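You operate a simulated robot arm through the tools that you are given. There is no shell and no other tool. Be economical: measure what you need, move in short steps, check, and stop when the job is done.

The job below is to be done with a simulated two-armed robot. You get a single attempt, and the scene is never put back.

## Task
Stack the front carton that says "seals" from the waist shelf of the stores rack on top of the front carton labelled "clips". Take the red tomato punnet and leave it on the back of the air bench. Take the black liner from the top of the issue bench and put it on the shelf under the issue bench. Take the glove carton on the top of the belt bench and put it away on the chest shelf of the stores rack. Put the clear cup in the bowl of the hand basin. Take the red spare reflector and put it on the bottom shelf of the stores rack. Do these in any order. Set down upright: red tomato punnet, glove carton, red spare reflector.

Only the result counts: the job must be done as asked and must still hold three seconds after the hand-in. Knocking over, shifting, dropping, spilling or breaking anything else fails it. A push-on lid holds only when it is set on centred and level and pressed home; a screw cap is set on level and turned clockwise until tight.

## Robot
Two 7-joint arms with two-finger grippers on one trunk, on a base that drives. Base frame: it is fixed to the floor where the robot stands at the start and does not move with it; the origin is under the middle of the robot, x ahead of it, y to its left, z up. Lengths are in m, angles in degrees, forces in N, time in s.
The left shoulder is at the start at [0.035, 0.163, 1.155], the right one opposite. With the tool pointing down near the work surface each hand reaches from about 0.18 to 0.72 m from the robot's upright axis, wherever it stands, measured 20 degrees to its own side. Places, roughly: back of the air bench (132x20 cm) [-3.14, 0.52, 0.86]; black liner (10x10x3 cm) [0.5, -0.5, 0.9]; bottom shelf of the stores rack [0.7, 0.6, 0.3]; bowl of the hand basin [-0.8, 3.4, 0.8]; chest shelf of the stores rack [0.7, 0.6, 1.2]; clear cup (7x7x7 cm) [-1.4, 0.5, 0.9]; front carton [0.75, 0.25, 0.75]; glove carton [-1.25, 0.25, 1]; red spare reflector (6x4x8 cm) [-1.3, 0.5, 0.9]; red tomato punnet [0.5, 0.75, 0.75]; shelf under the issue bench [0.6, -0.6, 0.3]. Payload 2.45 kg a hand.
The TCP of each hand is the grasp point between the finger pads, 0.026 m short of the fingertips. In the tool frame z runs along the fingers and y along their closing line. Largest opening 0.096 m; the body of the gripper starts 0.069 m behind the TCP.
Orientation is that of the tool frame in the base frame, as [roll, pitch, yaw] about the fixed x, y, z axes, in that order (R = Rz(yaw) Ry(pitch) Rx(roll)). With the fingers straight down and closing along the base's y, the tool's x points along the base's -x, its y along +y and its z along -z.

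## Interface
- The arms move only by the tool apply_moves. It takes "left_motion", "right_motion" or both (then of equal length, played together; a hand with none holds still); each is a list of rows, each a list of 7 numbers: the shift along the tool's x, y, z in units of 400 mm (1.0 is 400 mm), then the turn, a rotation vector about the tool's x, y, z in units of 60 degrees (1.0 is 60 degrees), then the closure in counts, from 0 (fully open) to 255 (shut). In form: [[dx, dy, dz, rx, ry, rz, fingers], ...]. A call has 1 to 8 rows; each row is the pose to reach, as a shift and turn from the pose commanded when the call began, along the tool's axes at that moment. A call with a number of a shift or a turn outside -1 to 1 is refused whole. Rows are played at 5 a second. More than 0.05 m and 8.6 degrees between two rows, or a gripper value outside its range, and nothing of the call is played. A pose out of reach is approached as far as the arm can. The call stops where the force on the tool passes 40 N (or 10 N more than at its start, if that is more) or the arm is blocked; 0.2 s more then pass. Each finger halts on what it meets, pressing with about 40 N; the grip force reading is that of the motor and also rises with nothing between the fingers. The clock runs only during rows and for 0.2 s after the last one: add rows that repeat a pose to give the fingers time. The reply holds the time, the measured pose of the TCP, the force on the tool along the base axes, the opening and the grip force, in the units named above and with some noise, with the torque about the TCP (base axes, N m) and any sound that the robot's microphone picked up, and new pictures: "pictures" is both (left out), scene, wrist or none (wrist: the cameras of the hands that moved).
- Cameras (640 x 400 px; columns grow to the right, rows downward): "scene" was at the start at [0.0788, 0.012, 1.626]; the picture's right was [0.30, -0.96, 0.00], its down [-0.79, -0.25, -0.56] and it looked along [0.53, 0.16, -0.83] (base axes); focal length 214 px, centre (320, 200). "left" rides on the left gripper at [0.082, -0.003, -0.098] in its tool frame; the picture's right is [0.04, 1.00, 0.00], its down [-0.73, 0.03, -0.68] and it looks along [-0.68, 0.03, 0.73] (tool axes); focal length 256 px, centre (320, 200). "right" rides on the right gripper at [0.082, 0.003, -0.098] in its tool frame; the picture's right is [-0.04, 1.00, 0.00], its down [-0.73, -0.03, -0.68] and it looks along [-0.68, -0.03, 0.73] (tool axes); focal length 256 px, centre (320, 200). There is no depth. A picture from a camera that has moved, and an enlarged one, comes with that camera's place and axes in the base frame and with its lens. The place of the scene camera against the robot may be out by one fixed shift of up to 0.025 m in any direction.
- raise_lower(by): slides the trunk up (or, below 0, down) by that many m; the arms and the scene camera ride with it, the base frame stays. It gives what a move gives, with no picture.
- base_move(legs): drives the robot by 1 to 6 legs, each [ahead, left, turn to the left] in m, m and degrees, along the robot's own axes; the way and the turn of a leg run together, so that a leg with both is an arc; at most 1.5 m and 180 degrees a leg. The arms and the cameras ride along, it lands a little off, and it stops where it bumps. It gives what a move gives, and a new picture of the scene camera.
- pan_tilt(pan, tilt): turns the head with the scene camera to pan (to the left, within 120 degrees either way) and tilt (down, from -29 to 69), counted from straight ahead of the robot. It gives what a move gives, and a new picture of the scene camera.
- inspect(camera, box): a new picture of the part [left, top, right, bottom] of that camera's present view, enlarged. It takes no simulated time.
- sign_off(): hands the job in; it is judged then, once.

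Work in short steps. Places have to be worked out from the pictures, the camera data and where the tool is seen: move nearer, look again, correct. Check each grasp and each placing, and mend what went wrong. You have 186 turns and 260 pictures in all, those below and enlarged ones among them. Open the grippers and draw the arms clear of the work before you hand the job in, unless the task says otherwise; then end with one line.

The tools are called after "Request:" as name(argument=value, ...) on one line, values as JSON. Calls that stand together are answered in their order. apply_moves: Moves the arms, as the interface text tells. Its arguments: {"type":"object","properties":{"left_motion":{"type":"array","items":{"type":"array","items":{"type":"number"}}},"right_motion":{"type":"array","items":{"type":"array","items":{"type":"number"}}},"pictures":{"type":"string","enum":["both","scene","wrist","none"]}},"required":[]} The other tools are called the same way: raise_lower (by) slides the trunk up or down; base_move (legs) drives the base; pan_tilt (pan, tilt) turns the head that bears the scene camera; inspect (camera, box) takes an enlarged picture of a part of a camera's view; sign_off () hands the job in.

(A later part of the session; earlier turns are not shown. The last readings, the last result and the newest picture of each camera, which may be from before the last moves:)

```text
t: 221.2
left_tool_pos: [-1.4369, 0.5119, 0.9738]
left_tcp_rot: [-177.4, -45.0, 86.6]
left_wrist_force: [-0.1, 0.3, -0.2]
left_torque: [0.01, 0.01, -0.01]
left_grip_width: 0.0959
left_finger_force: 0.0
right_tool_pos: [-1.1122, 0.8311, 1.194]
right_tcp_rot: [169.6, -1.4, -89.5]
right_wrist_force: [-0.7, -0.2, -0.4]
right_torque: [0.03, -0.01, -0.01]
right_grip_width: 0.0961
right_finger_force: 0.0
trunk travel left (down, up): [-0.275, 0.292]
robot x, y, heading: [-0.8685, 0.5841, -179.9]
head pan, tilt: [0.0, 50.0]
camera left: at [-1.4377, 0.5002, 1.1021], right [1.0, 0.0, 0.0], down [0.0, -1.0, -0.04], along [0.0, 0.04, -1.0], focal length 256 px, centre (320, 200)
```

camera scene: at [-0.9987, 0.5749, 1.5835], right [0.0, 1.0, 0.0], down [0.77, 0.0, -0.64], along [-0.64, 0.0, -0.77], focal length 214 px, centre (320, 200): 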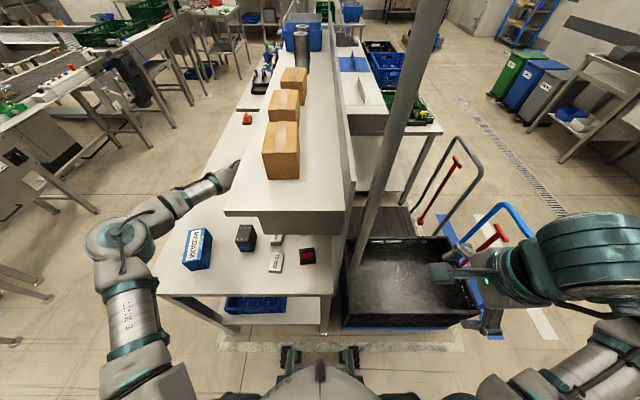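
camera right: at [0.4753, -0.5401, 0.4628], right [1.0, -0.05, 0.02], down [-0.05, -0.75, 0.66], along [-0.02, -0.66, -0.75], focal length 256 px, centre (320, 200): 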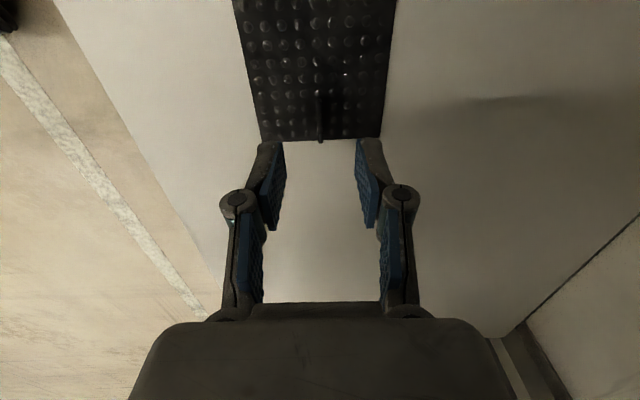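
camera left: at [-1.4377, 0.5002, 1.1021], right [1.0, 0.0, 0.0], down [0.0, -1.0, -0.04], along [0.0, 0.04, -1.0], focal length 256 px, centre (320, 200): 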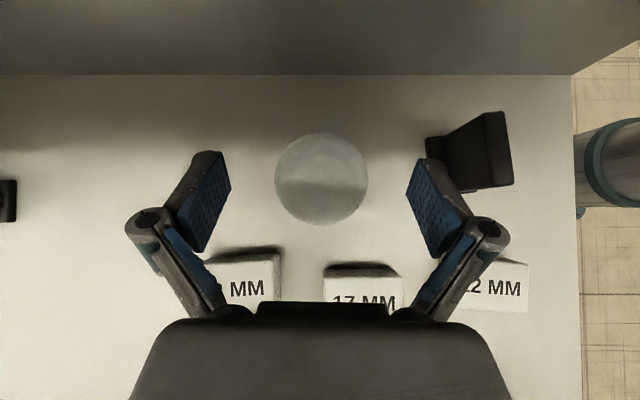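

The cup is centred between the fingers. I go down and close.

Request:
apply_moves(left_motion=[[-0.035, 0, 0.044, 0, 0, 0, 0], [-0.07, 0, 0.088, 0, 0, 0, 0], [-0.07, 0, 0.088, 0, 0, 0, 60], [-0.07, 0, 0.088, 0, 0, 0, 255], [-0.07, 0, 0.088, 0, 0, 0, 255]], pictures="wrist")

```text
t: 222.4
left_tool_pos: [-1.4378, 0.5182, 0.9295]
left_tcp_rot: [-177.0, -45.0, 86.4]
left_wrist_force: [-0.3, 0.5, 1.7]
left_torque: [-0.01, -0.02, 0.04]
left_grip_width: 0.0628
left_finger_force: 40.7
right_tool_pos: [-1.112, 0.8328, 1.1945]
right_tcp_rot: [169.6, -1.3, -89.7]
right_wrist_force: [0.2, 0.4, -0.1]
right_torque: [-0.02, 0.03, -0.01]
right_grip_width: 0.0959
right_finger_force: 0.1
trunk travel left (down, up): [-0.275, 0.292]
robot x, y, heading: [-0.8655, 0.5858, -179.8]
head pan, tilt: [0.0, 50.0]
camera left: at [-1.4365, 0.5061, 1.0577], right [1.0, 0.0, -0.01], down [0.0, -1.0, -0.04], along [-0.01, 0.04, -1.0], focal length 256 px, centre (320, 200)
```

left: 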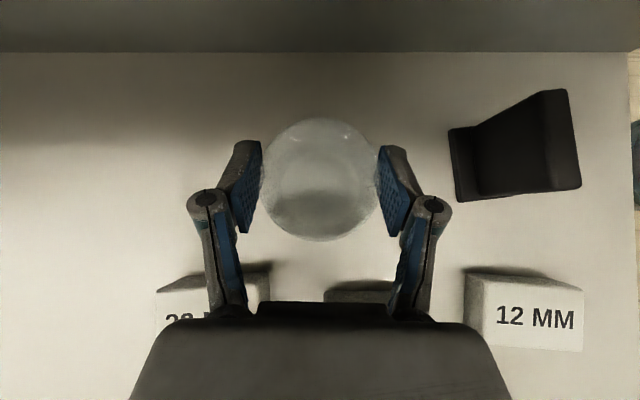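

The cup is gripped (6.3 cm). I lift it slightly and draw it out from under the shelf.

Request:
apply_moves(left_motion=[[0.04, 0, -0.04, 0, 0, 0, 255], [0.08, 0, -0.08, 0, 0, 0, 255], [0.05, 0, -0.15, 0, 0, 0, 255], [0.0, 0, -0.23, 0, 0, 0, 255], [-0.02, 0, -0.32, 0, 0, 0, 255], [-0.02, 0, -0.42, 0, 0, 0, 255]], pictures="wrist")

```text
t: 223.8
left_tool_pos: [-1.4337, 0.389, 1.042]
left_tcp_rot: [-177.2, -45.0, 86.5]
left_wrist_force: [0.0, -1.0, 0.0]
left_torque: [0.0, 0.03, 0.01]
left_grip_width: 0.0628
left_finger_force: 40.1
right_tool_pos: [-1.1108, 0.8298, 1.1951]
right_tcp_rot: [169.5, -1.3, -89.7]
right_wrist_force: [-0.2, -0.5, 0.2]
right_torque: [-0.03, 0.01, 0.02]
right_grip_width: 0.096
right_finger_force: 0.2
trunk travel left (down, up): [-0.275, 0.292]
robot x, y, heading: [-0.8688, 0.5873, -179.6]
head pan, tilt: [0.0, 50.0]
camera left: at [-1.434, 0.3771, 1.1708], right [1.0, 0.0, -0.01], down [0.0, -1.0, -0.04], along [-0.01, 0.04, -1.0], focal length 256 px, centre (320, 200)
```

left: 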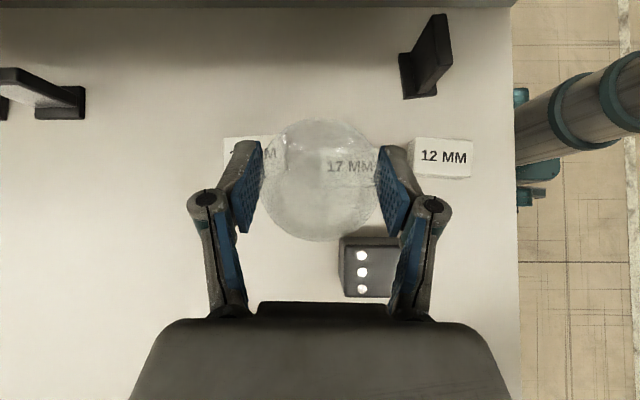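

The cup is held. I back off, turn to face north and drive toward the hand basin.

Request:
base_move(legs=[[-0.45, 0, 0], [0, 0, -90], [1.2, 0.4, 0]])

Request:
pan_tilt(pan=0, tilt=30)

```text
t: 236.4
left_tool_pos: [-0.9463, 2.3802, 1.0428]
left_tcp_rot: [-177.4, -45.0, -5.9]
left_wrist_force: [-0.9, -0.4, -0.2]
left_torque: [0.0, -0.04, -0.01]
left_grip_width: 0.0621
left_finger_force: 39.7
right_tool_pos: [-0.5197, 2.0373, 1.1947]
right_tcp_rot: [169.7, -1.5, 177.9]
right_wrist_force: [-1.0, 0.4, 0.5]
right_torque: [0.0, 0.0, -0.03]
right_grip_width: 0.096
right_finger_force: 0.1
trunk travel left (down, up): [-0.275, 0.292]
robot x, y, heading: [-0.7737, 1.8016, 87.5]
head pan, tilt: [0.0, 50.0]
camera scene: at [-0.7797, 1.9176, 1.583], right [1.0, -0.04, 0.0], down [-0.03, -0.77, -0.64], along [0.03, 0.64, -0.77], focal length 214 px, centre (320, 200)
```

scene: 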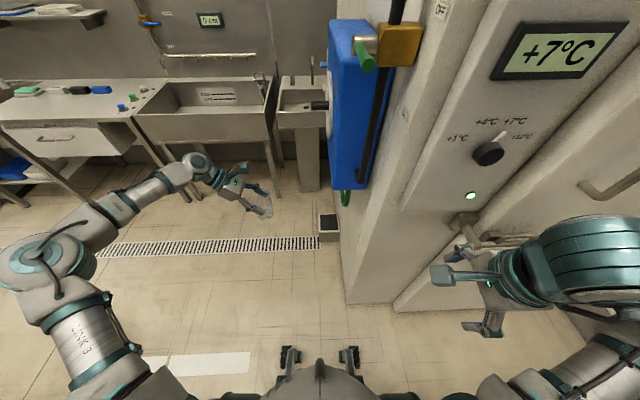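

```text
t: 237.2
left_tool_pos: [-0.9474, 2.3763, 1.0433]
left_tcp_rot: [-177.0, -45.0, -6.1]
left_wrist_force: [-0.2, 0.4, -0.7]
left_torque: [0.0, 0.01, 0.01]
left_grip_width: 0.0621
left_finger_force: 39.5
right_tool_pos: [-0.5204, 2.034, 1.1959]
right_tcp_rot: [169.4, -1.4, 178.0]
right_wrist_force: [0.0, -0.3, 0.2]
right_torque: [-0.01, 0.03, 0.04]
right_grip_width: 0.0961
right_finger_force: 0.1
trunk travel left (down, up): [-0.275, 0.292]
robot x, y, heading: [-0.7799, 1.8046, 87.6]
head pan, tilt: [0.0, 30.0]
camera scene: at [-0.7798, 1.931, 1.6125], right [1.0, -0.04, 0.0], down [-0.02, -0.5, -0.86], along [0.04, 0.86, -0.5], focal length 214 px, centre (320, 200)
```

scene: 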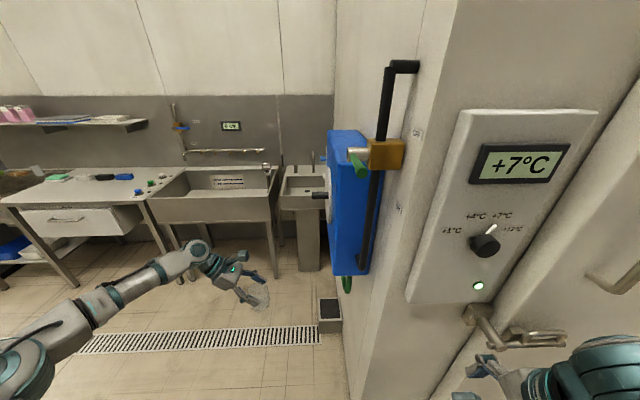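

The hand basin is in the corner past the blue box, at about (-0.85, 3.3). I tuck the right hand inward and approach from the left side, turned slightly right.

Request:
apply_moves(right_motion=[[0.1, -0.02, 0, 0, 0, 0, 0], [0.2, -0.04, 0, 0, 0, 0, 0], [0.3, -0.06, 0, 0, 0, 0, 0]], pictures="none")

Request:
base_move(legs=[[0.1, 0.4, 0], [0.5, 0, 0], [0, 0, -27]])

```text
t: 238.0
left_tool_pos: [-0.9522, 2.3767, 1.0419]
left_tcp_rot: [-177.0, -45.2, -6.1]
left_wrist_force: [-0.2, -0.6, -0.1]
left_torque: [0.03, 0.0, -0.01]
left_grip_width: 0.0619
left_finger_force: 40.2
right_tool_pos: [-0.6514, 2.0161, 1.194]
right_tcp_rot: [169.4, -1.3, 177.8]
right_wrist_force: [-0.5, 0.7, -0.2]
right_torque: [0.01, -0.03, 0.01]
right_grip_width: 0.0959
right_finger_force: 0.1
trunk travel left (down, up): [-0.275, 0.292]
robot x, y, heading: [-0.7747, 1.801, 87.7]
head pan, tilt: [0.0, 30.0]
```

```text
t: 242.3
left_tool_pos: [-1.3382, 2.8197, 1.0406]
left_tcp_rot: [-177.4, -45.0, -6.6]
left_wrist_force: [0.5, -1.7, 0.4]
left_torque: [0.04, 0.04, 0.04]
left_grip_width: 0.0616
left_finger_force: 40.4
right_tool_pos: [-1.0453, 2.4489, 1.195]
right_tcp_rot: [167.6, -0.6, 177.8]
right_wrist_force: [-8.3, -4.6, -0.1]
right_torque: [0.45, -0.89, -0.13]
right_grip_width: 0.0962
right_finger_force: 0.1
trunk travel left (down, up): [-0.275, 0.292]
robot x, y, heading: [-1.1748, 2.2487, 86.8]
head pan, tilt: [0.0, 30.0]
stopped in leg 2: the robot was blocked; the commanded pose is now the measured one
camera scene: at [-1.2572, 2.3689, 1.6101], right [1.0, -0.05, 0.05], down [0.02, -0.5, -0.87], along [0.07, 0.86, -0.5], focal length 214 px, centre (320, 200)
```

scene: 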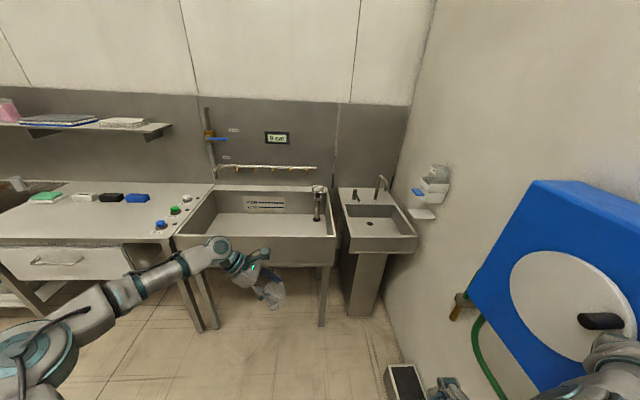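

The right arm touched the blue hose reel, which is fixed to the wall. I back off, shift left, turn to heading about 50° and then approach diagonally with more clearance.

Request:
base_move(legs=[[-0.12, 0.2, 0], [0, 0, -37], [0.35, 0.22, 0]])

```text
t: 248.0
left_tool_pos: [-1.0954, 3.1007, 1.0397]
left_tcp_rot: [-177.6, -45.0, -43.9]
left_wrist_force: [-1.3, 1.8, -1.3]
left_torque: [-0.14, -0.07, -0.08]
left_grip_width: 0.0618
left_finger_force: 40.0
right_tool_pos: [-1.085, 2.6284, 1.1969]
right_tcp_rot: [167.8, -1.0, 139.8]
right_wrist_force: [-0.5, -0.5, 0.1]
right_torque: [0.04, -0.07, 0.0]
right_grip_width: 0.0961
right_finger_force: 0.0
trunk travel left (down, up): [-0.275, 0.292]
robot x, y, heading: [-1.3171, 2.5434, 49.1]
head pan, tilt: [0.0, 30.0]
camera scene: at [-1.2769, 2.6728, 1.6116], right [0.76, -0.65, 0.03], down [-0.31, -0.4, -0.86], along [0.58, 0.64, -0.5], focal length 214 px, centre (320, 200)
```

scene: 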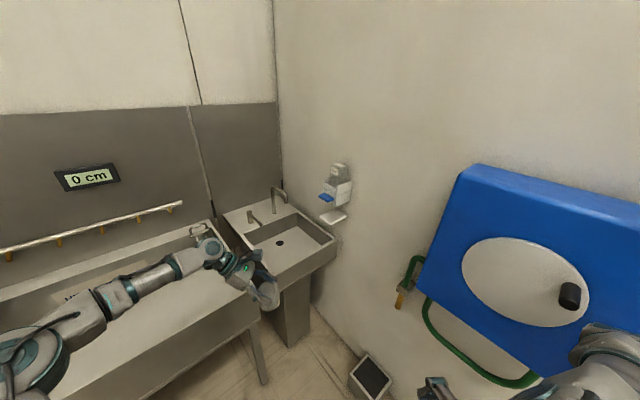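

The bowl is centred near (-0.835, 3.45). I go mostly north, staying clear of the reel, and then turn slightly right.

Request:
base_move(legs=[[0.25, 0.15, 0], [0, 0, -9]])

Request:
apply_moves(left_motion=[[0, 0, 0, 0, 0, 0, 255]], pictures="wrist")

```text
t: 249.6
left_tool_pos: [-1.0062, 3.2456, 1.056]
left_tcp_rot: [-177.3, -40.5, -44.9]
left_wrist_force: [-2.9, -3.6, -1.5]
left_torque: [0.22, -0.18, 0.25]
left_grip_width: 0.0617
left_finger_force: 39.9
right_tool_pos: [-0.9989, 2.769, 1.1849]
right_tcp_rot: [167.6, -4.5, 139.4]
right_wrist_force: [-2.6, 3.2, -3.0]
right_torque: [-0.18, -0.27, -0.1]
right_grip_width: 0.0961
right_finger_force: 0.0
trunk travel left (down, up): [-0.275, 0.292]
robot x, y, heading: [-1.2847, 2.7445, 48.8]
head pan, tilt: [0.0, 30.0]
stopped in leg 1: the robot was blocked; the commanded pose is now the measured one
camera scene: at [-1.2301, 2.8507, 1.6124], right [0.75, -0.66, 0.02], down [-0.32, -0.38, -0.87], along [0.58, 0.65, -0.5], focal length 214 px, centre (320, 200)
```

scene: 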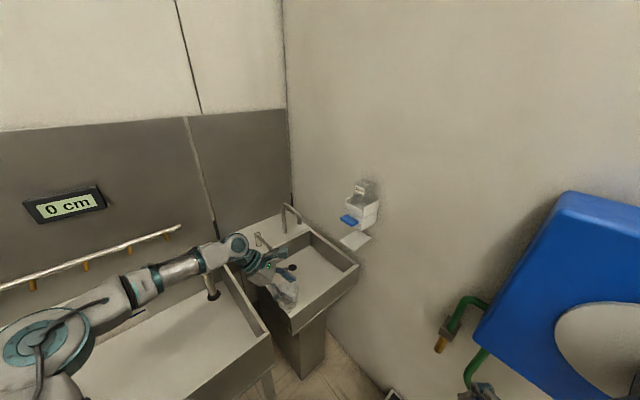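

```text
t: 250.0
left_tool_pos: [-1.0154, 3.2504, 1.0591]
left_tcp_rot: [-176.9, -40.8, -44.9]
left_wrist_force: [0.0, 0.4, -0.6]
left_torque: [-0.06, -0.01, -0.02]
left_grip_width: 0.0616
left_finger_force: 39.9
right_tool_pos: [-1.0063, 2.7698, 1.1886]
right_tcp_rot: [167.0, -4.8, 139.4]
right_wrist_force: [-0.2, 0.2, 0.0]
right_torque: [0.01, -0.06, 0.0]
right_grip_width: 0.0963
right_finger_force: 0.0
trunk travel left (down, up): [-0.275, 0.292]
robot x, y, heading: [-1.2865, 2.7532, 48.7]
head pan, tilt: [0.0, 30.0]
camera left: at [-1.0181, 3.2508, 1.1885], right [-0.66, -0.76, -0.02], down [-0.76, 0.65, 0.03], along [-0.01, 0.03, -1.0], focal length 256 px, centre (320, 200)
```

left: 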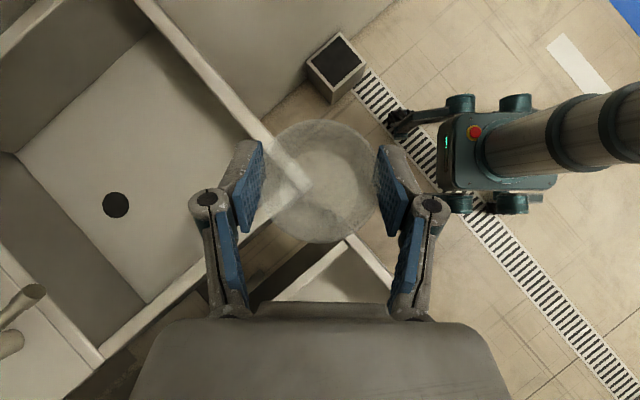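

Blocked again, though the basin is close: its front-left corner is at about (-1.0, 3.26), seen in the wrist view. I look down to see what stops the base.

Request:
pan_tilt(pan=20, tilt=69)

```text
t: 251.1
left_tool_pos: [-1.0158, 3.2511, 1.0578]
left_tcp_rot: [-176.9, -41.1, -44.6]
left_wrist_force: [1.3, -0.4, -0.8]
left_torque: [-0.02, 0.01, 0.04]
left_grip_width: 0.0613
left_finger_force: 39.8
right_tool_pos: [-1.0067, 2.772, 1.1888]
right_tcp_rot: [167.0, -4.5, 139.6]
right_wrist_force: [0.0, 0.7, -0.6]
right_torque: [0.02, -0.03, 0.01]
right_grip_width: 0.0959
right_finger_force: 0.0
trunk travel left (down, up): [-0.275, 0.292]
robot x, y, heading: [-1.2847, 2.7512, 49.0]
head pan, tilt: [20.0, 68.8]
camera scene: at [-1.26, 2.8181, 1.5622], right [0.93, -0.36, 0.01], down [-0.33, -0.87, -0.37], along [0.14, 0.34, -0.93], focal length 214 px, centre (320, 200)
```

scene: 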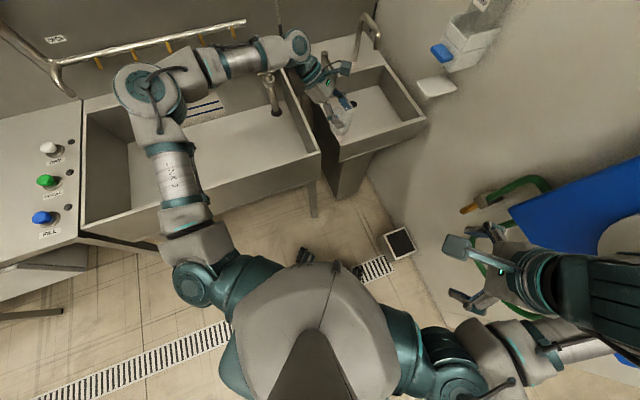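

The left elbow is up against the wall rail over the big sink. Extending the arm straightens the elbow away from the wall, so I reach the hand out toward the bowl.

Request:
apply_moves(left_motion=[[0, -0.09, 0, 0, 0, 0, 255], [0, -0.18, 0, 0, 0, 0, 255], [0, -0.27, 0, 0, 0, 0, 255], [0, -0.36, 0, 0, 0, 0, 255]], pictures="both")

```text
t: 252.1
left_tool_pos: [-0.9915, 3.321, 1.0599]
left_tcp_rot: [-176.9, -41.0, -44.7]
left_wrist_force: [0.3, -0.5, -1.1]
left_torque: [0.02, 0.02, -0.01]
left_grip_width: 0.0618
left_finger_force: 39.6
left hand out of reach, approached as far as the arm can: row 2, 3, 4
right_tool_pos: [-1.0069, 2.7738, 1.1889]
right_tcp_rot: [167.2, -4.4, 139.7]
right_wrist_force: [0.5, -0.4, -0.4]
right_torque: [-0.01, -0.01, 0.01]
right_grip_width: 0.0958
right_finger_force: 0.0
trunk travel left (down, up): [-0.275, 0.292]
robot x, y, heading: [-1.2874, 2.7489, 49.0]
head pan, tilt: [20.0, 68.8]
camera scene: at [-1.2603, 2.8206, 1.5622], right [0.93, -0.36, 0.01], down [-0.33, -0.87, -0.37], along [0.14, 0.34, -0.93], focal length 214 px, centre (320, 200)
camera left: at [-0.9951, 3.3214, 1.1893], right [-0.65, -0.76, -0.01], down [-0.76, 0.65, 0.03], along [-0.01, 0.03, -1.0], focal length 256 px, centre (320, 200)
```

scene: 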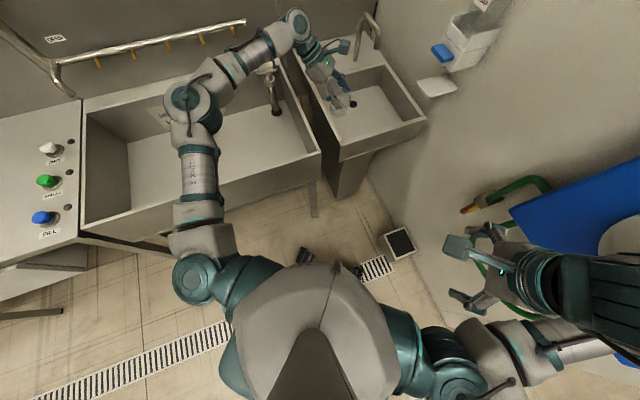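
left: 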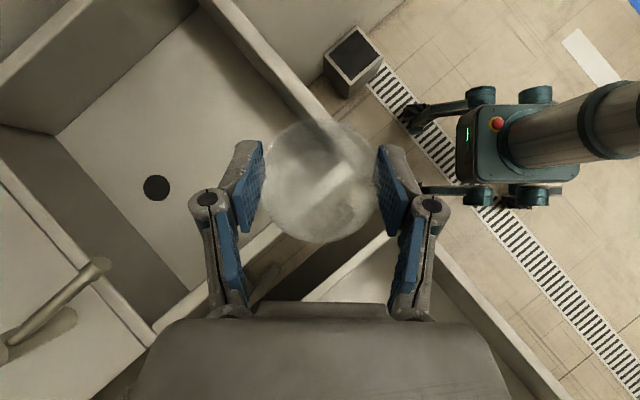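

I lower the trunk 8 cm, which leans it forward, and try reaching further into the bowl.

Request:
raise_lower(by=-0.08)

Request:
apply_moves(left_motion=[[0.03, -0.06, 0.03, 0, 0.02, 0, 255], [0.06, -0.12, 0.06, 0, 0.04, 0, 255], [0.08, -0.18, 0.08, 0, 0.06, 0, 255]], pictures="wrist")

```text
t: 253.2
left_tool_pos: [-0.9984, 3.3225, 0.9779]
left_tcp_rot: [-176.8, -41.4, -44.7]
left_wrist_force: [0.6, -0.6, 0.7]
left_torque: [0.03, -0.02, 0.05]
left_grip_width: 0.0616
left_finger_force: 40.1
right_tool_pos: [-1.0129, 2.7774, 1.1096]
right_tcp_rot: [167.2, -4.0, 139.6]
right_wrist_force: [-1.1, -0.3, 1.0]
right_torque: [0.0, -0.03, 0.0]
right_grip_width: 0.0959
right_finger_force: 0.1
trunk travel left (down, up): [-0.195, 0.372]
robot x, y, heading: [-1.286, 2.7485, 48.9]
head pan, tilt: [20.0, 68.8]
```

```text
t: 254.0
left_tool_pos: [-0.9633, 3.3213, 0.9721]
left_tcp_rot: [-176.6, -45.1, -44.8]
left_wrist_force: [0.8, -0.4, -0.4]
left_torque: [0.03, -0.02, 0.01]
left_grip_width: 0.0613
left_finger_force: 40.0
left hand out of reach, approached as far as the arm can: row 2, 3
right_tool_pos: [-1.0122, 2.7771, 1.1088]
right_tcp_rot: [167.1, -4.0, 139.7]
right_wrist_force: [0.0, -0.8, 1.0]
right_torque: [0.01, -0.01, 0.01]
right_grip_width: 0.0962
right_finger_force: 0.2
trunk travel left (down, up): [-0.195, 0.372]
robot x, y, heading: [-1.2852, 2.7495, 49.0]
head pan, tilt: [20.0, 68.8]
camera left: at [-0.9741, 3.3283, 1.1015], right [-0.65, -0.76, -0.01], down [-0.76, 0.65, -0.04], along [0.04, -0.02, -1.0], focal length 256 px, centre (320, 200)
```

left: 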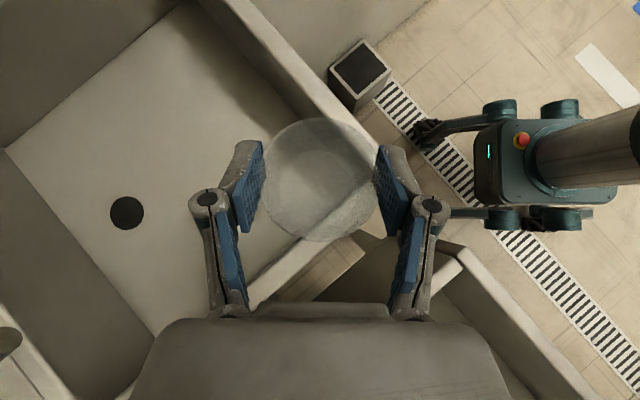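

The cup is just inside the bowl's corner, and I want about 3–4 cm more to the right. I nudge the base that way.

Request:
base_move(legs=[[0.035, -0.03, 0]])

Request:
apply_moves(left_motion=[[0, -0.03, 0, 0, 0, 0, 255], [0, -0.05, 0, 0, 0, 0, 255]], pictures="wrist")

```text
t: 254.8
left_tool_pos: [-0.9633, 3.344, 0.9758]
left_tcp_rot: [-176.8, -44.6, -40.3]
left_wrist_force: [-0.3, -0.1, 0.3]
left_torque: [0.02, 0.01, 0.01]
left_grip_width: 0.0613
left_finger_force: 40.0
right_tool_pos: [-0.9912, 2.7633, 1.105]
right_tcp_rot: [166.9, -5.8, 140.0]
right_wrist_force: [-0.5, -0.6, 0.1]
right_torque: [0.03, -0.01, 0.02]
right_grip_width: 0.096
right_finger_force: 0.1
trunk travel left (down, up): [-0.195, 0.372]
robot x, y, heading: [-1.2829, 2.7499, 48.9]
head pan, tilt: [20.0, 68.8]
stopped in leg 1: the robot was blocked; the commanded pose is now the measured one
camera scene: at [-1.2523, 2.9043, 1.4764], right [0.93, -0.36, 0.04], down [-0.32, -0.88, -0.36], along [0.16, 0.32, -0.93], focal length 214 px, centre (320, 200)
```

scene: 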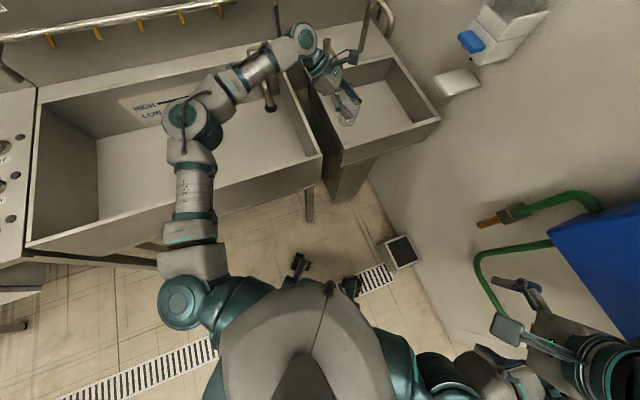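

```text
t: 255.6
left_tool_pos: [-0.9506, 3.3445, 0.9785]
left_tcp_rot: [-177.2, -43.0, -37.1]
left_wrist_force: [0.0, 0.8, -0.5]
left_torque: [-0.08, -0.02, 0.01]
left_grip_width: 0.0612
left_finger_force: 39.8
left hand out of reach, approached as far as the arm can: row 1, 2
right_tool_pos: [-0.9628, 2.7378, 1.0946]
right_tcp_rot: [167.5, -9.0, 139.7]
right_wrist_force: [0.8, 0.9, 0.3]
right_torque: [-0.04, 0.03, 0.01]
right_grip_width: 0.0961
right_finger_force: 0.0
trunk travel left (down, up): [-0.195, 0.372]
robot x, y, heading: [-1.2807, 2.7501, 48.8]
head pan, tilt: [20.0, 68.8]
stopped in row 2 (left hand): the arm was blocked; the commanded pose is now the measured one
camera left: at [-0.957, 3.3473, 1.108], right [-0.55, -0.83, -0.01], down [-0.83, 0.55, -0.01], along [0.01, 0.0, -1.0], focal length 256 px, centre (320, 200)
```

left: 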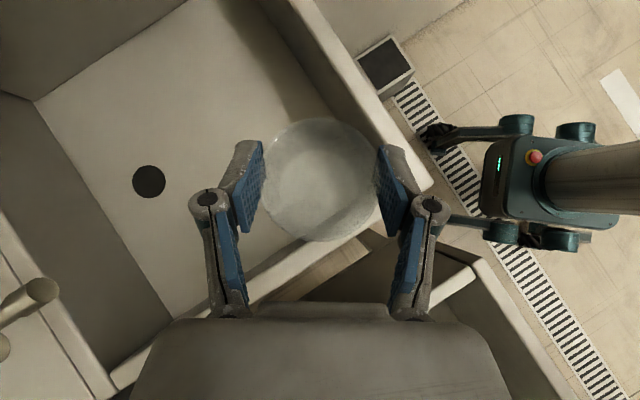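

The cup is nearly fully inside; about 2 cm more to the right is needed. A small turn to the right will do that.

Request:
base_move(legs=[[0, 0, -3]])

Request:
apply_moves(left_motion=[[0, 0, 0, 0, 0, 0, 255], [0, 0, 0, 0, 0, 0, 255]], pictures="wrist")

```text
t: 256.4
left_tool_pos: [-0.9137, 3.3199, 0.9805]
left_tcp_rot: [-177.1, -43.0, -41.5]
left_wrist_force: [0.1, 0.7, -0.1]
left_torque: [-0.01, 0.0, -0.03]
left_grip_width: 0.0613
left_finger_force: 40.6
right_tool_pos: [-0.9624, 2.7269, 1.0973]
right_tcp_rot: [167.3, -8.5, 137.0]
right_wrist_force: [0.6, 0.8, -0.3]
right_torque: [-0.01, 0.02, -0.06]
right_grip_width: 0.0961
right_finger_force: 0.0
trunk travel left (down, up): [-0.195, 0.372]
robot x, y, heading: [-1.2773, 2.7528, 46.3]
head pan, tilt: [20.0, 68.8]
camera scene: at [-1.2176, 2.891, 1.4766], right [0.91, -0.41, 0.02], down [-0.37, -0.86, -0.36], along [0.16, 0.32, -0.93], focal length 214 px, centre (320, 200)
```

scene: 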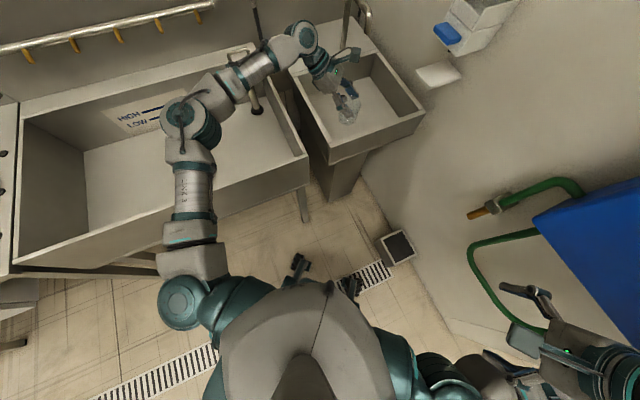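

```text
t: 257.0
left_tool_pos: [-0.91, 3.308, 0.9869]
left_tcp_rot: [-176.6, -42.1, -41.2]
left_wrist_force: [-0.2, 0.9, 0.2]
left_torque: [-0.03, -0.02, -0.01]
left_grip_width: 0.0614
left_finger_force: 40.0
right_tool_pos: [-0.9554, 2.7056, 1.0929]
right_tcp_rot: [166.9, -10.2, 136.7]
right_wrist_force: [-0.1, 1.0, 0.2]
right_torque: [-0.05, -0.02, 0.01]
right_grip_width: 0.0963
right_finger_force: 0.0
trunk travel left (down, up): [-0.195, 0.372]
robot x, y, heading: [-1.2807, 2.7509, 45.6]
head pan, tilt: [20.0, 68.8]
camera left: at [-0.9157, 3.3093, 1.1164], right [-0.6, -0.8, -0.02], down [-0.8, 0.6, 0.01], along [0.0, 0.02, -1.0], focal length 256 px, centre (320, 200)
```

left: 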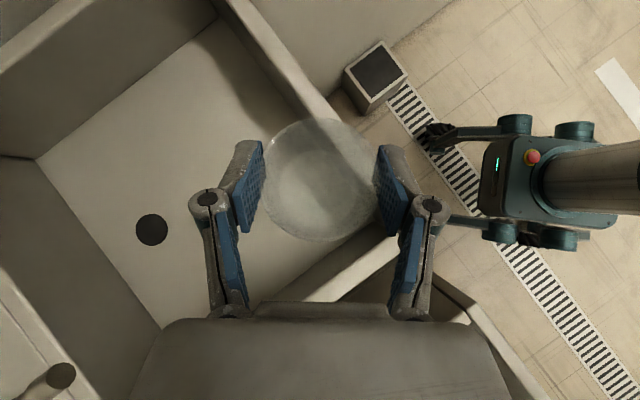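

Now it's well inside to the right. I move slightly back (+y) and lower the cup into the bowl.

Request:
apply_moves(left_motion=[[-0.03, -0.047, -0.029, 0, 0, 0, 255], [-0.08, -0.047, 0.02, 0, 0, 0, 255], [-0.13, -0.047, 0.075, 0, 0, 0, 255], [-0.18, -0.047, 0.125, 0, 0, 0, 255]], pictures="wrist")

```text
t: 258.0
left_tool_pos: [-0.9201, 3.3239, 0.9064]
left_tcp_rot: [-176.2, -42.0, -42.2]
left_wrist_force: [-0.6, 0.6, 0.0]
left_torque: [0.0, -0.01, 0.04]
left_grip_width: 0.0614
left_finger_force: 39.6
left hand out of reach, approached as far as the arm can: row 1, 2, 3, 4
right_tool_pos: [-0.9572, 2.7059, 1.0951]
right_tcp_rot: [166.6, -10.1, 137.0]
right_wrist_force: [-0.1, -0.4, 0.5]
right_torque: [0.02, -0.01, 0.01]
right_grip_width: 0.096
right_finger_force: 0.1
trunk travel left (down, up): [-0.195, 0.372]
robot x, y, heading: [-1.2772, 2.7479, 45.7]
head pan, tilt: [20.0, 68.8]
camera left: at [-0.9274, 3.3249, 1.0341], right [-0.61, -0.79, -0.02], down [-0.79, 0.61, 0.01], along [0.01, 0.03, -1.0], focal length 256 px, centre (320, 200)
```

left: 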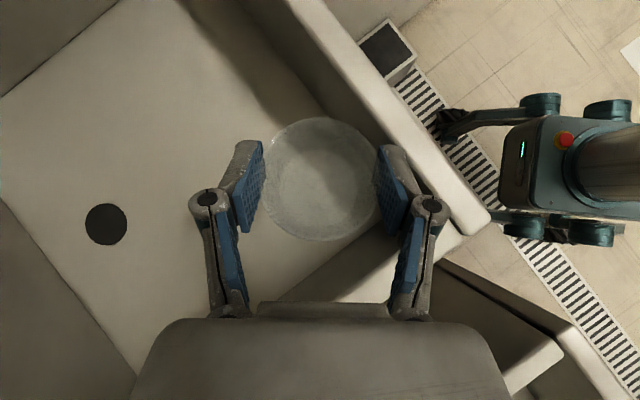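

The cup is inside the bowl area, but I want a little more margin before going lower. I straighten the right arm forward, so that its elbow clears the reel and the base can move.

Request:
apply_moves(right_motion=[[0.05, 0.1, 0, 0, 0, 0, 0], [0.1, 0.2, 0, 0, 0, 0, 0], [0.15, 0.3, 0, 0, 0, 0, 0], [0.2, 0.4, 0, 0, 0, 0, 0], [0.25, 0.5, 0, 0, 0, 0, 0]], pictures="scene")

```text
t: 259.4
left_tool_pos: [-0.9256, 3.3418, 0.8994]
left_tcp_rot: [-177.0, -41.9, -40.6]
left_wrist_force: [-0.1, -1.7, 1.5]
left_torque: [0.09, 0.06, 0.05]
left_grip_width: 0.0612
left_finger_force: 40.1
right_tool_pos: [-0.8901, 2.9233, 1.1531]
right_tcp_rot: [166.7, -9.5, 137.8]
right_wrist_force: [-0.2, -1.7, -0.1]
right_torque: [0.15, 0.02, 0.02]
right_grip_width: 0.0956
right_finger_force: 0.1
trunk travel left (down, up): [-0.195, 0.372]
robot x, y, heading: [-1.2815, 2.7622, 46.4]
head pan, tilt: [20.0, 68.8]
stopped in row 5 (right hand): the arm was blocked; the commanded pose is now the measured one
camera scene: at [-1.2331, 2.907, 1.4767], right [0.91, -0.4, 0.03], down [-0.37, -0.86, -0.35], along [0.17, 0.31, -0.94], focal length 214 px, centre (320, 200)
```

scene: 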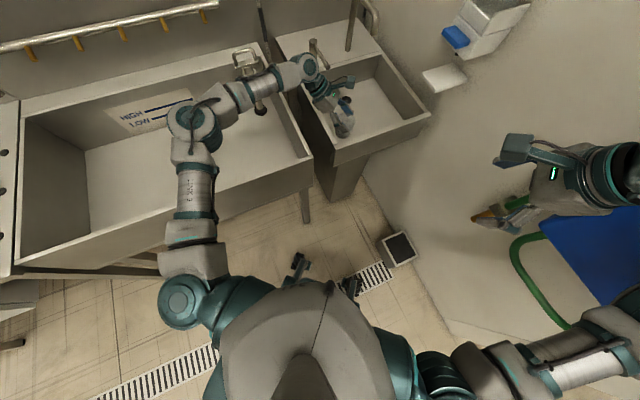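

The left hand now has a better margin at (-0.926, 3.342). I lower the cup further in small steps, watching for contact.

Request:
apply_moves(left_motion=[[-0.035, 0, 0.035, 0, 0, 0, 255], [-0.07, 0, 0.07, 0, 0, 0, 255], [-0.1, 0, 0.1, 0, 0, 0, 255]], pictures="wrist")

```text
t: 260.2
left_tool_pos: [-0.929, 3.3293, 0.8701]
left_tcp_rot: [-175.4, -41.5, -40.2]
left_wrist_force: [0.1, -0.1, 0.5]
left_torque: [0.02, 0.02, 0.01]
left_grip_width: 0.0613
left_finger_force: 39.9
left hand out of reach, approached as far as the arm can: row 1, 2, 3
right_tool_pos: [-0.8752, 2.8937, 1.1515]
right_tcp_rot: [166.4, -11.0, 137.7]
right_wrist_force: [0.1, -0.7, -0.8]
right_torque: [0.03, 0.03, 0.0]
right_grip_width: 0.0962
right_finger_force: 0.1
trunk travel left (down, up): [-0.195, 0.372]
robot x, y, heading: [-1.2823, 2.7586, 45.7]
head pan, tilt: [20.0, 68.8]
stopped in row 3 (left hand): the force on the tool passed its limit at 51 N (the readings are from after the stop); the commanded pose is now the measured one
camera left: at [-0.9347, 3.3287, 0.9985], right [-0.58, -0.82, -0.04], down [-0.82, 0.58, 0.02], along [0.01, 0.04, -1.0], focal length 256 px, centre (320, 200)
```

left: 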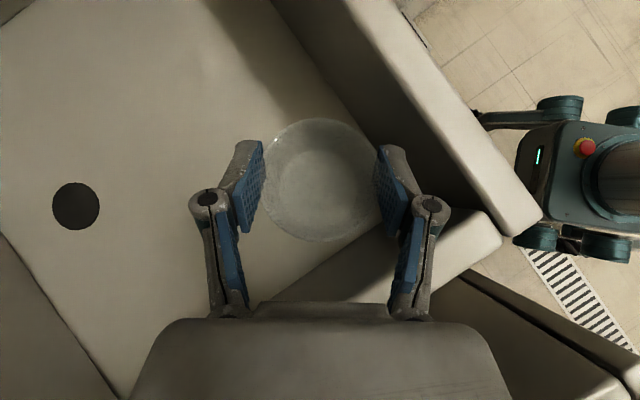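

Request:
apply_moves(left_motion=[[-0.01, 0, 0.01, 0, 0, 0, 255], [-0.02, 0, 0.02, 0, 0, 0, 255], [-0.03, 0, 0.03, 0, 0, 0, 255]], pictures="both")

```text
t: 260.8
left_tool_pos: [-0.9242, 3.3279, 0.869]
left_tcp_rot: [-174.2, -40.4, -40.1]
left_wrist_force: [-0.5, 1.1, -0.3]
left_torque: [-0.02, -0.01, -0.03]
left_grip_width: 0.0616
left_finger_force: 40.5
left hand out of reach, approached as far as the arm can: row 1, 2
right_tool_pos: [-0.8615, 2.8807, 1.1499]
right_tcp_rot: [166.2, -12.1, 137.9]
right_wrist_force: [0.0, 1.1, 0.4]
right_torque: [0.03, 0.0, 0.0]
right_grip_width: 0.0959
right_finger_force: 0.0
trunk travel left (down, up): [-0.195, 0.372]
robot x, y, heading: [-1.2882, 2.7628, 45.9]
head pan, tilt: [20.0, 68.8]
stopped in row 2 (left hand): the force on the tool passed its limit at 52 N (the readings are from after the stop); the commanded pose is now the measured one
camera scene: at [-1.2369, 2.8952, 1.4788], right [0.91, -0.4, 0.03], down [-0.37, -0.86, -0.36], along [0.17, 0.32, -0.93], focal length 214 px, centre (320, 200)
camera left: at [-0.9302, 3.3229, 0.9984], right [-0.57, -0.82, -0.05], down [-0.82, 0.57, 0.04], along [0.0, 0.06, -1.0], focal length 256 px, centre (320, 200)
```

scene: 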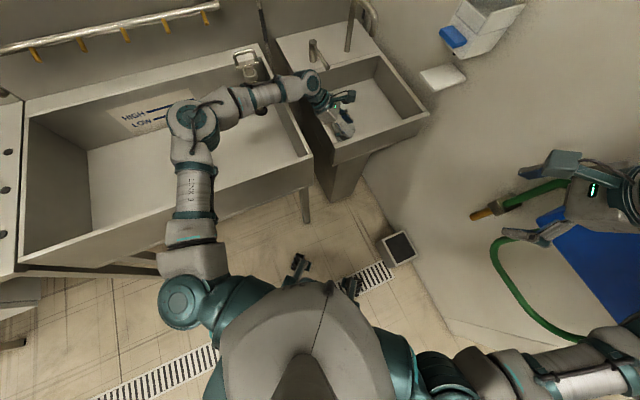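
left: 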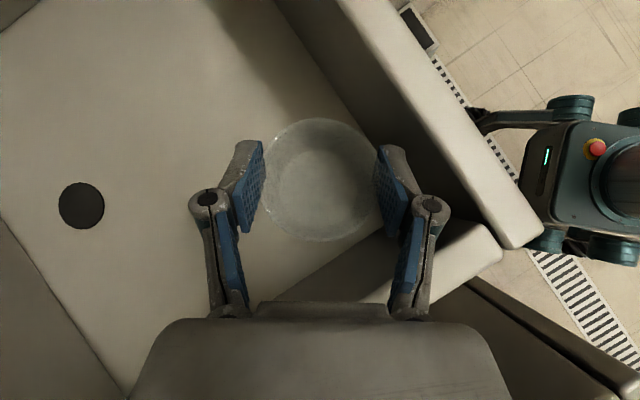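

The forearm is probably resting on the big sink's tap. I raise the hand and rotate it about the vertical, so that the wrist trails toward the robot rather than toward the taps.

Request:
apply_moves(left_motion=[[0.08, 0, -0.08, 0, 0, 0, 255], [0.16, 0, -0.16, 0, 0, 0, 255], [0.2, 0, -0.2, 0, 0, 0, 255], [0.2, 0, -0.2, 0.083, 0, -0.093, 255], [0.2, 0, -0.2, 0.167, 0, -0.186, 255], [0.2, 0, -0.2, 0.25, 0, -0.279, 255], [0.2, 0, -0.2, 0.333, 0, -0.371, 255], [0.2, 0, -0.2, 0.417, 0, -0.464, 255]], pictures="both")

```text
t: 261.1
left_tool_pos: [-0.9164, 3.3243, 0.871]
left_tcp_rot: [-173.4, -37.7, -40.0]
left_wrist_force: [-0.5, -0.1, 0.9]
left_torque: [0.02, 0.01, -0.01]
left_grip_width: 0.0616
left_finger_force: 40.4
right_tool_pos: [-0.8401, 2.8652, 1.1413]
right_tcp_rot: [166.7, -13.4, 137.3]
right_wrist_force: [-0.5, -0.5, -0.4]
right_torque: [0.02, -0.04, -0.02]
right_grip_width: 0.096
right_finger_force: 0.1
trunk travel left (down, up): [-0.195, 0.372]
robot x, y, heading: [-1.2859, 2.7588, 46.3]
head pan, tilt: [20.0, 68.8]
stopped in row 1 (left hand): the force on the tool passed its limit at 73 N (the readings are from after the stop); the commanded pose is now the measured one
camera scene: at [-1.2256, 2.8939, 1.4764], right [0.91, -0.4, 0.02], down [-0.37, -0.86, -0.36], along [0.16, 0.32, -0.93], focal length 214 px, centre (320, 200)
camera left: at [-0.9174, 3.3152, 1.0004], right [-0.56, -0.83, -0.06], down [-0.83, 0.55, 0.08], along [-0.03, 0.1, -0.99], focal length 256 px, centre (320, 200)
```

scene: 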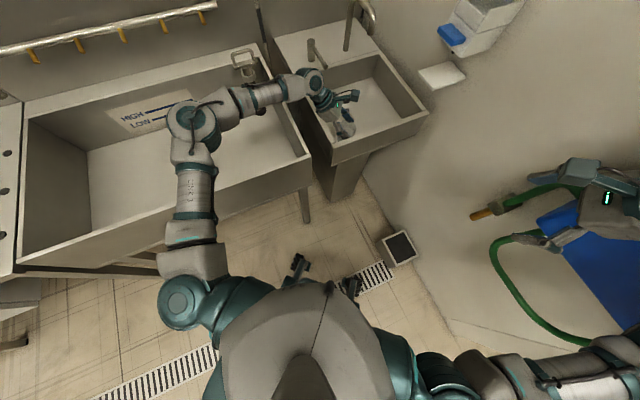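
left: 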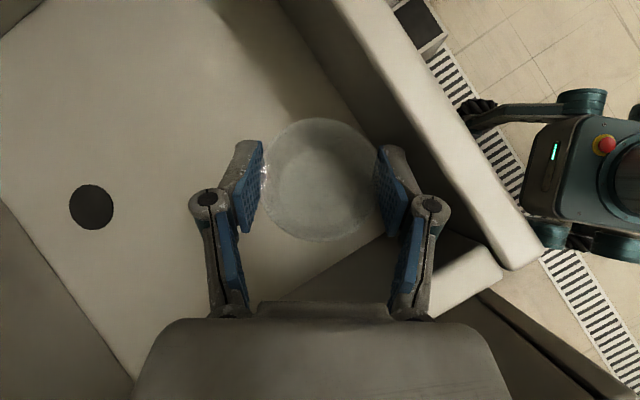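

Upward motion is also catching, and the body is visibly being tilted by the right arm pressing on the reel. I retract the right hand the way it came to relieve that first.

Request:
apply_moves(right_motion=[[-0.02, -0.09, -0.02, 0, 0, 0, 0], [-0.04, -0.18, -0.04, 0, 0, 0, 0], [-0.06, -0.27, -0.06, 0, 0, 0, 0], [-0.06, -0.36, -0.08, 0, 0, 0, 0], [-0.06, -0.45, -0.1, 0, 0, 0, 0]], pictures="scene")

```text
t: 261.9
left_tool_pos: [-0.9015, 3.3183, 0.8728]
left_tcp_rot: [-172.2, -35.5, -40.6]
left_wrist_force: [-1.9, 39.6, -7.0]
left_torque: [0.82, 0.04, -0.42]
left_grip_width: 0.0613
left_finger_force: 40.3
right_tool_pos: [-0.8713, 2.7664, 1.1309]
right_tcp_rot: [166.4, -14.5, 137.1]
right_wrist_force: [0.3, 1.6, -0.4]
right_torque: [-0.08, -0.01, -0.04]
right_grip_width: 0.0959
right_finger_force: 0.1
trunk travel left (down, up): [-0.195, 0.372]
robot x, y, heading: [-1.2848, 2.7576, 46.6]
head pan, tilt: [20.0, 68.8]
stopped in row 3 (left hand): the force on the tool passed its limit at 46 N (the readings are from after the stop); the commanded pose is now the measured one
camera scene: at [-1.2016, 2.8847, 1.4764], right [0.92, -0.4, 0.01], down [-0.37, -0.86, -0.36], along [0.15, 0.33, -0.93], focal length 214 px, centre (320, 200)
```

scene: 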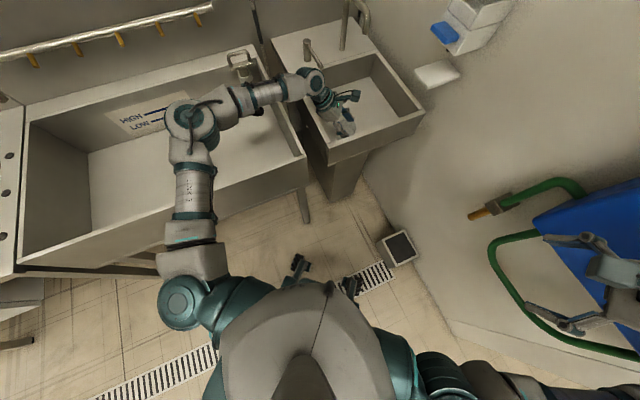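

The force reading shows the cup or fingers pressing the bowl's front wall. I shift the hand back into the bowl to relieve it.

Request:
apply_moves(left_motion=[[-0.02, -0.03, -0.014, 0, 0, 0, 255], [-0.04, -0.057, -0.028, 0, 0, 0, 255]], pictures="wrist")

```text
t: 262.5
left_tool_pos: [-0.9166, 3.3364, 0.8765]
left_tcp_rot: [-172.8, -36.3, -41.0]
left_wrist_force: [0.0, 0.2, -0.4]
left_torque: [-0.03, 0.0, 0.0]
left_grip_width: 0.0611
left_finger_force: 39.8
left hand out of reach, approached as far as the arm can: row 1, 2
right_tool_pos: [-0.8766, 2.7697, 1.1336]
right_tcp_rot: [166.3, -14.1, 137.6]
right_wrist_force: [0.5, -0.6, 0.0]
right_torque: [0.01, 0.01, 0.03]
right_grip_width: 0.0956
right_finger_force: 0.1
trunk travel left (down, up): [-0.195, 0.372]
robot x, y, heading: [-1.283, 2.7576, 46.2]
head pan, tilt: [20.0, 68.8]
camera left: at [-0.9172, 3.3237, 1.0053], right [-0.57, -0.82, -0.08], down [-0.82, 0.56, 0.11], along [-0.04, 0.12, -0.99], focal length 256 px, centre (320, 200)
```

left: 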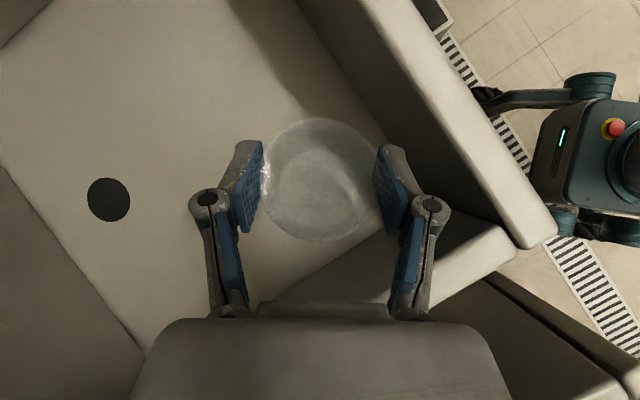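

The hand is free now. I nudge the base forward a few cm to get deeper into the bowl.

Request:
base_move(legs=[[0.05, 0.01, 0]])

Request:
apply_moves(left_motion=[[0, 0, 0, 0, 0, 0, 255], [0, 0, 0, 0, 0, 0, 255]], pictures="wrist")

```text
t: 263.2
left_tool_pos: [-0.9085, 3.3387, 0.8773]
left_tcp_rot: [-172.8, -35.8, -41.2]
left_wrist_force: [0.1, 0.7, -0.2]
left_torque: [-0.01, -0.03, -0.01]
left_grip_width: 0.0616
left_finger_force: 40.9
right_tool_pos: [-0.8647, 2.7687, 1.1314]
right_tcp_rot: [166.3, -14.7, 137.2]
right_wrist_force: [0.7, -0.1, 0.4]
right_torque: [0.02, 0.02, -0.02]
right_grip_width: 0.096
right_finger_force: 0.1
trunk travel left (down, up): [-0.195, 0.372]
robot x, y, heading: [-1.2802, 2.7653, 46.4]
head pan, tilt: [20.0, 68.8]
stopped in leg 1: the robot was blocked; the commanded pose is now the measured one
camera scene: at [-1.1984, 2.895, 1.4764], right [0.92, -0.4, 0.01], down [-0.37, -0.86, -0.36], along [0.15, 0.32, -0.93], focal length 214 px, centre (320, 200)
```

scene: 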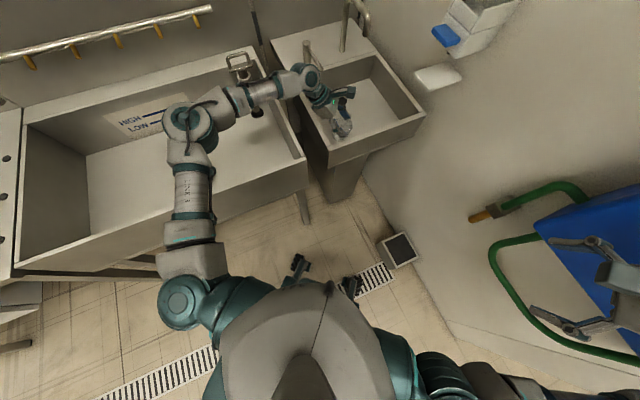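

```text
t: 263.8
left_tool_pos: [-0.9078, 3.3387, 0.88]
left_tcp_rot: [-172.6, -35.8, -41.3]
left_wrist_force: [0.2, 0.9, -0.4]
left_torque: [-0.01, 0.02, 0.01]
left_grip_width: 0.0613
left_finger_force: 40.2
right_tool_pos: [-0.8663, 2.7687, 1.1328]
right_tcp_rot: [166.2, -14.8, 137.1]
right_wrist_force: [1.3, -0.1, 0.3]
right_torque: [-0.01, 0.06, 0.01]
right_grip_width: 0.0959
right_finger_force: 0.0
trunk travel left (down, up): [-0.195, 0.372]
robot x, y, heading: [-1.2804, 2.7676, 46.2]
head pan, tilt: [20.0, 68.8]
camera left: at [-0.9077, 3.3254, 1.0081], right [-0.57, -0.82, -0.08], down [-0.82, 0.56, 0.11], along [-0.05, 0.13, -0.99], focal length 256 px, centre (320, 200)
```

left: 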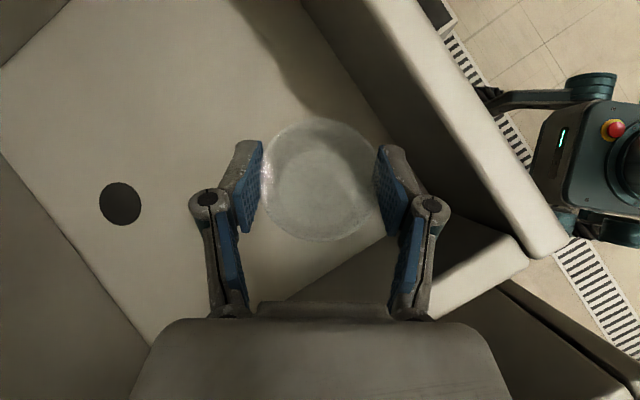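

Now there's more margin. I try lowering again gently.

Request:
apply_moves(left_motion=[[-0.012, 0, 0.018, 0, 0, 0, 255], [-0.025, 0, 0.036, 0, 0, 0, 255], [-0.037, 0, 0.054, 0, 0, 0, 255], [-0.05, 0, 0.072, 0, 0, 0, 255]], pictures="none")

```text
t: 264.8
left_tool_pos: [-0.9135, 3.3387, 0.8461]
left_tcp_rot: [-172.5, -35.9, -41.3]
left_wrist_force: [-0.3, -0.1, -0.9]
left_torque: [-0.03, 0.06, 0.04]
left_grip_width: 0.0614
left_finger_force: 39.9
left hand out of reach, approached as far as the arm can: row 1, 2, 3, 4
right_tool_pos: [-0.8667, 2.7672, 1.1338]
right_tcp_rot: [166.2, -14.9, 137.2]
right_wrist_force: [0.0, 0.2, 0.1]
right_torque: [-0.01, 0.05, 0.0]
right_grip_width: 0.0962
right_finger_force: 0.0
trunk travel left (down, up): [-0.195, 0.372]
robot x, y, heading: [-1.278, 2.7683, 46.0]
head pan, tilt: [20.0, 68.8]
```

Request:
apply_moves(left_motion=[[-0.012, 0, 0.018, 0, 0, 0, 255], [-0.025, 0, 0.036, 0, 0, 0, 255], [-0.037, 0, 0.054, 0, 0, 0, 255], [-0.05, 0, 0.072, 0, 0, 0, 255]], pictures="wrist")

```text
t: 265.4
left_tool_pos: [-0.9102, 3.3364, 0.8464]
left_tcp_rot: [-171.1, -36.2, -42.0]
left_wrist_force: [0.5, 1.2, 2.8]
left_torque: [0.03, 0.21, -0.06]
left_grip_width: 0.0616
left_finger_force: 40.3
left hand out of reach, approached as far as the arm can: row 1, 2
right_tool_pos: [-0.8622, 2.7624, 1.1332]
right_tcp_rot: [165.9, -15.2, 137.2]
right_wrist_force: [-0.3, -0.1, 0.2]
right_torque: [0.02, -0.03, 0.01]
right_grip_width: 0.0959
right_finger_force: 0.0
trunk travel left (down, up): [-0.195, 0.372]
robot x, y, heading: [-1.2788, 2.7692, 46.1]
head pan, tilt: [20.0, 68.8]
stopped in row 2 (left hand): the force on the tool passed its limit at 46 N (the readings are from after the stop); the commanded pose is now the measured one
camera left: at [-0.9119, 3.3222, 0.9744], right [-0.57, -0.82, -0.1], down [-0.82, 0.56, 0.11], along [-0.03, 0.14, -0.99], focal length 256 px, centre (320, 200)
```

left: 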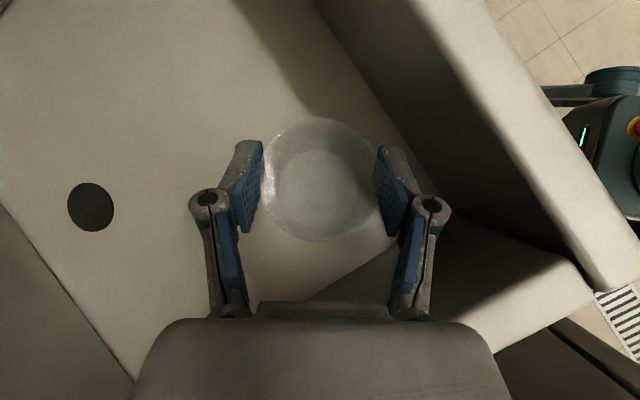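

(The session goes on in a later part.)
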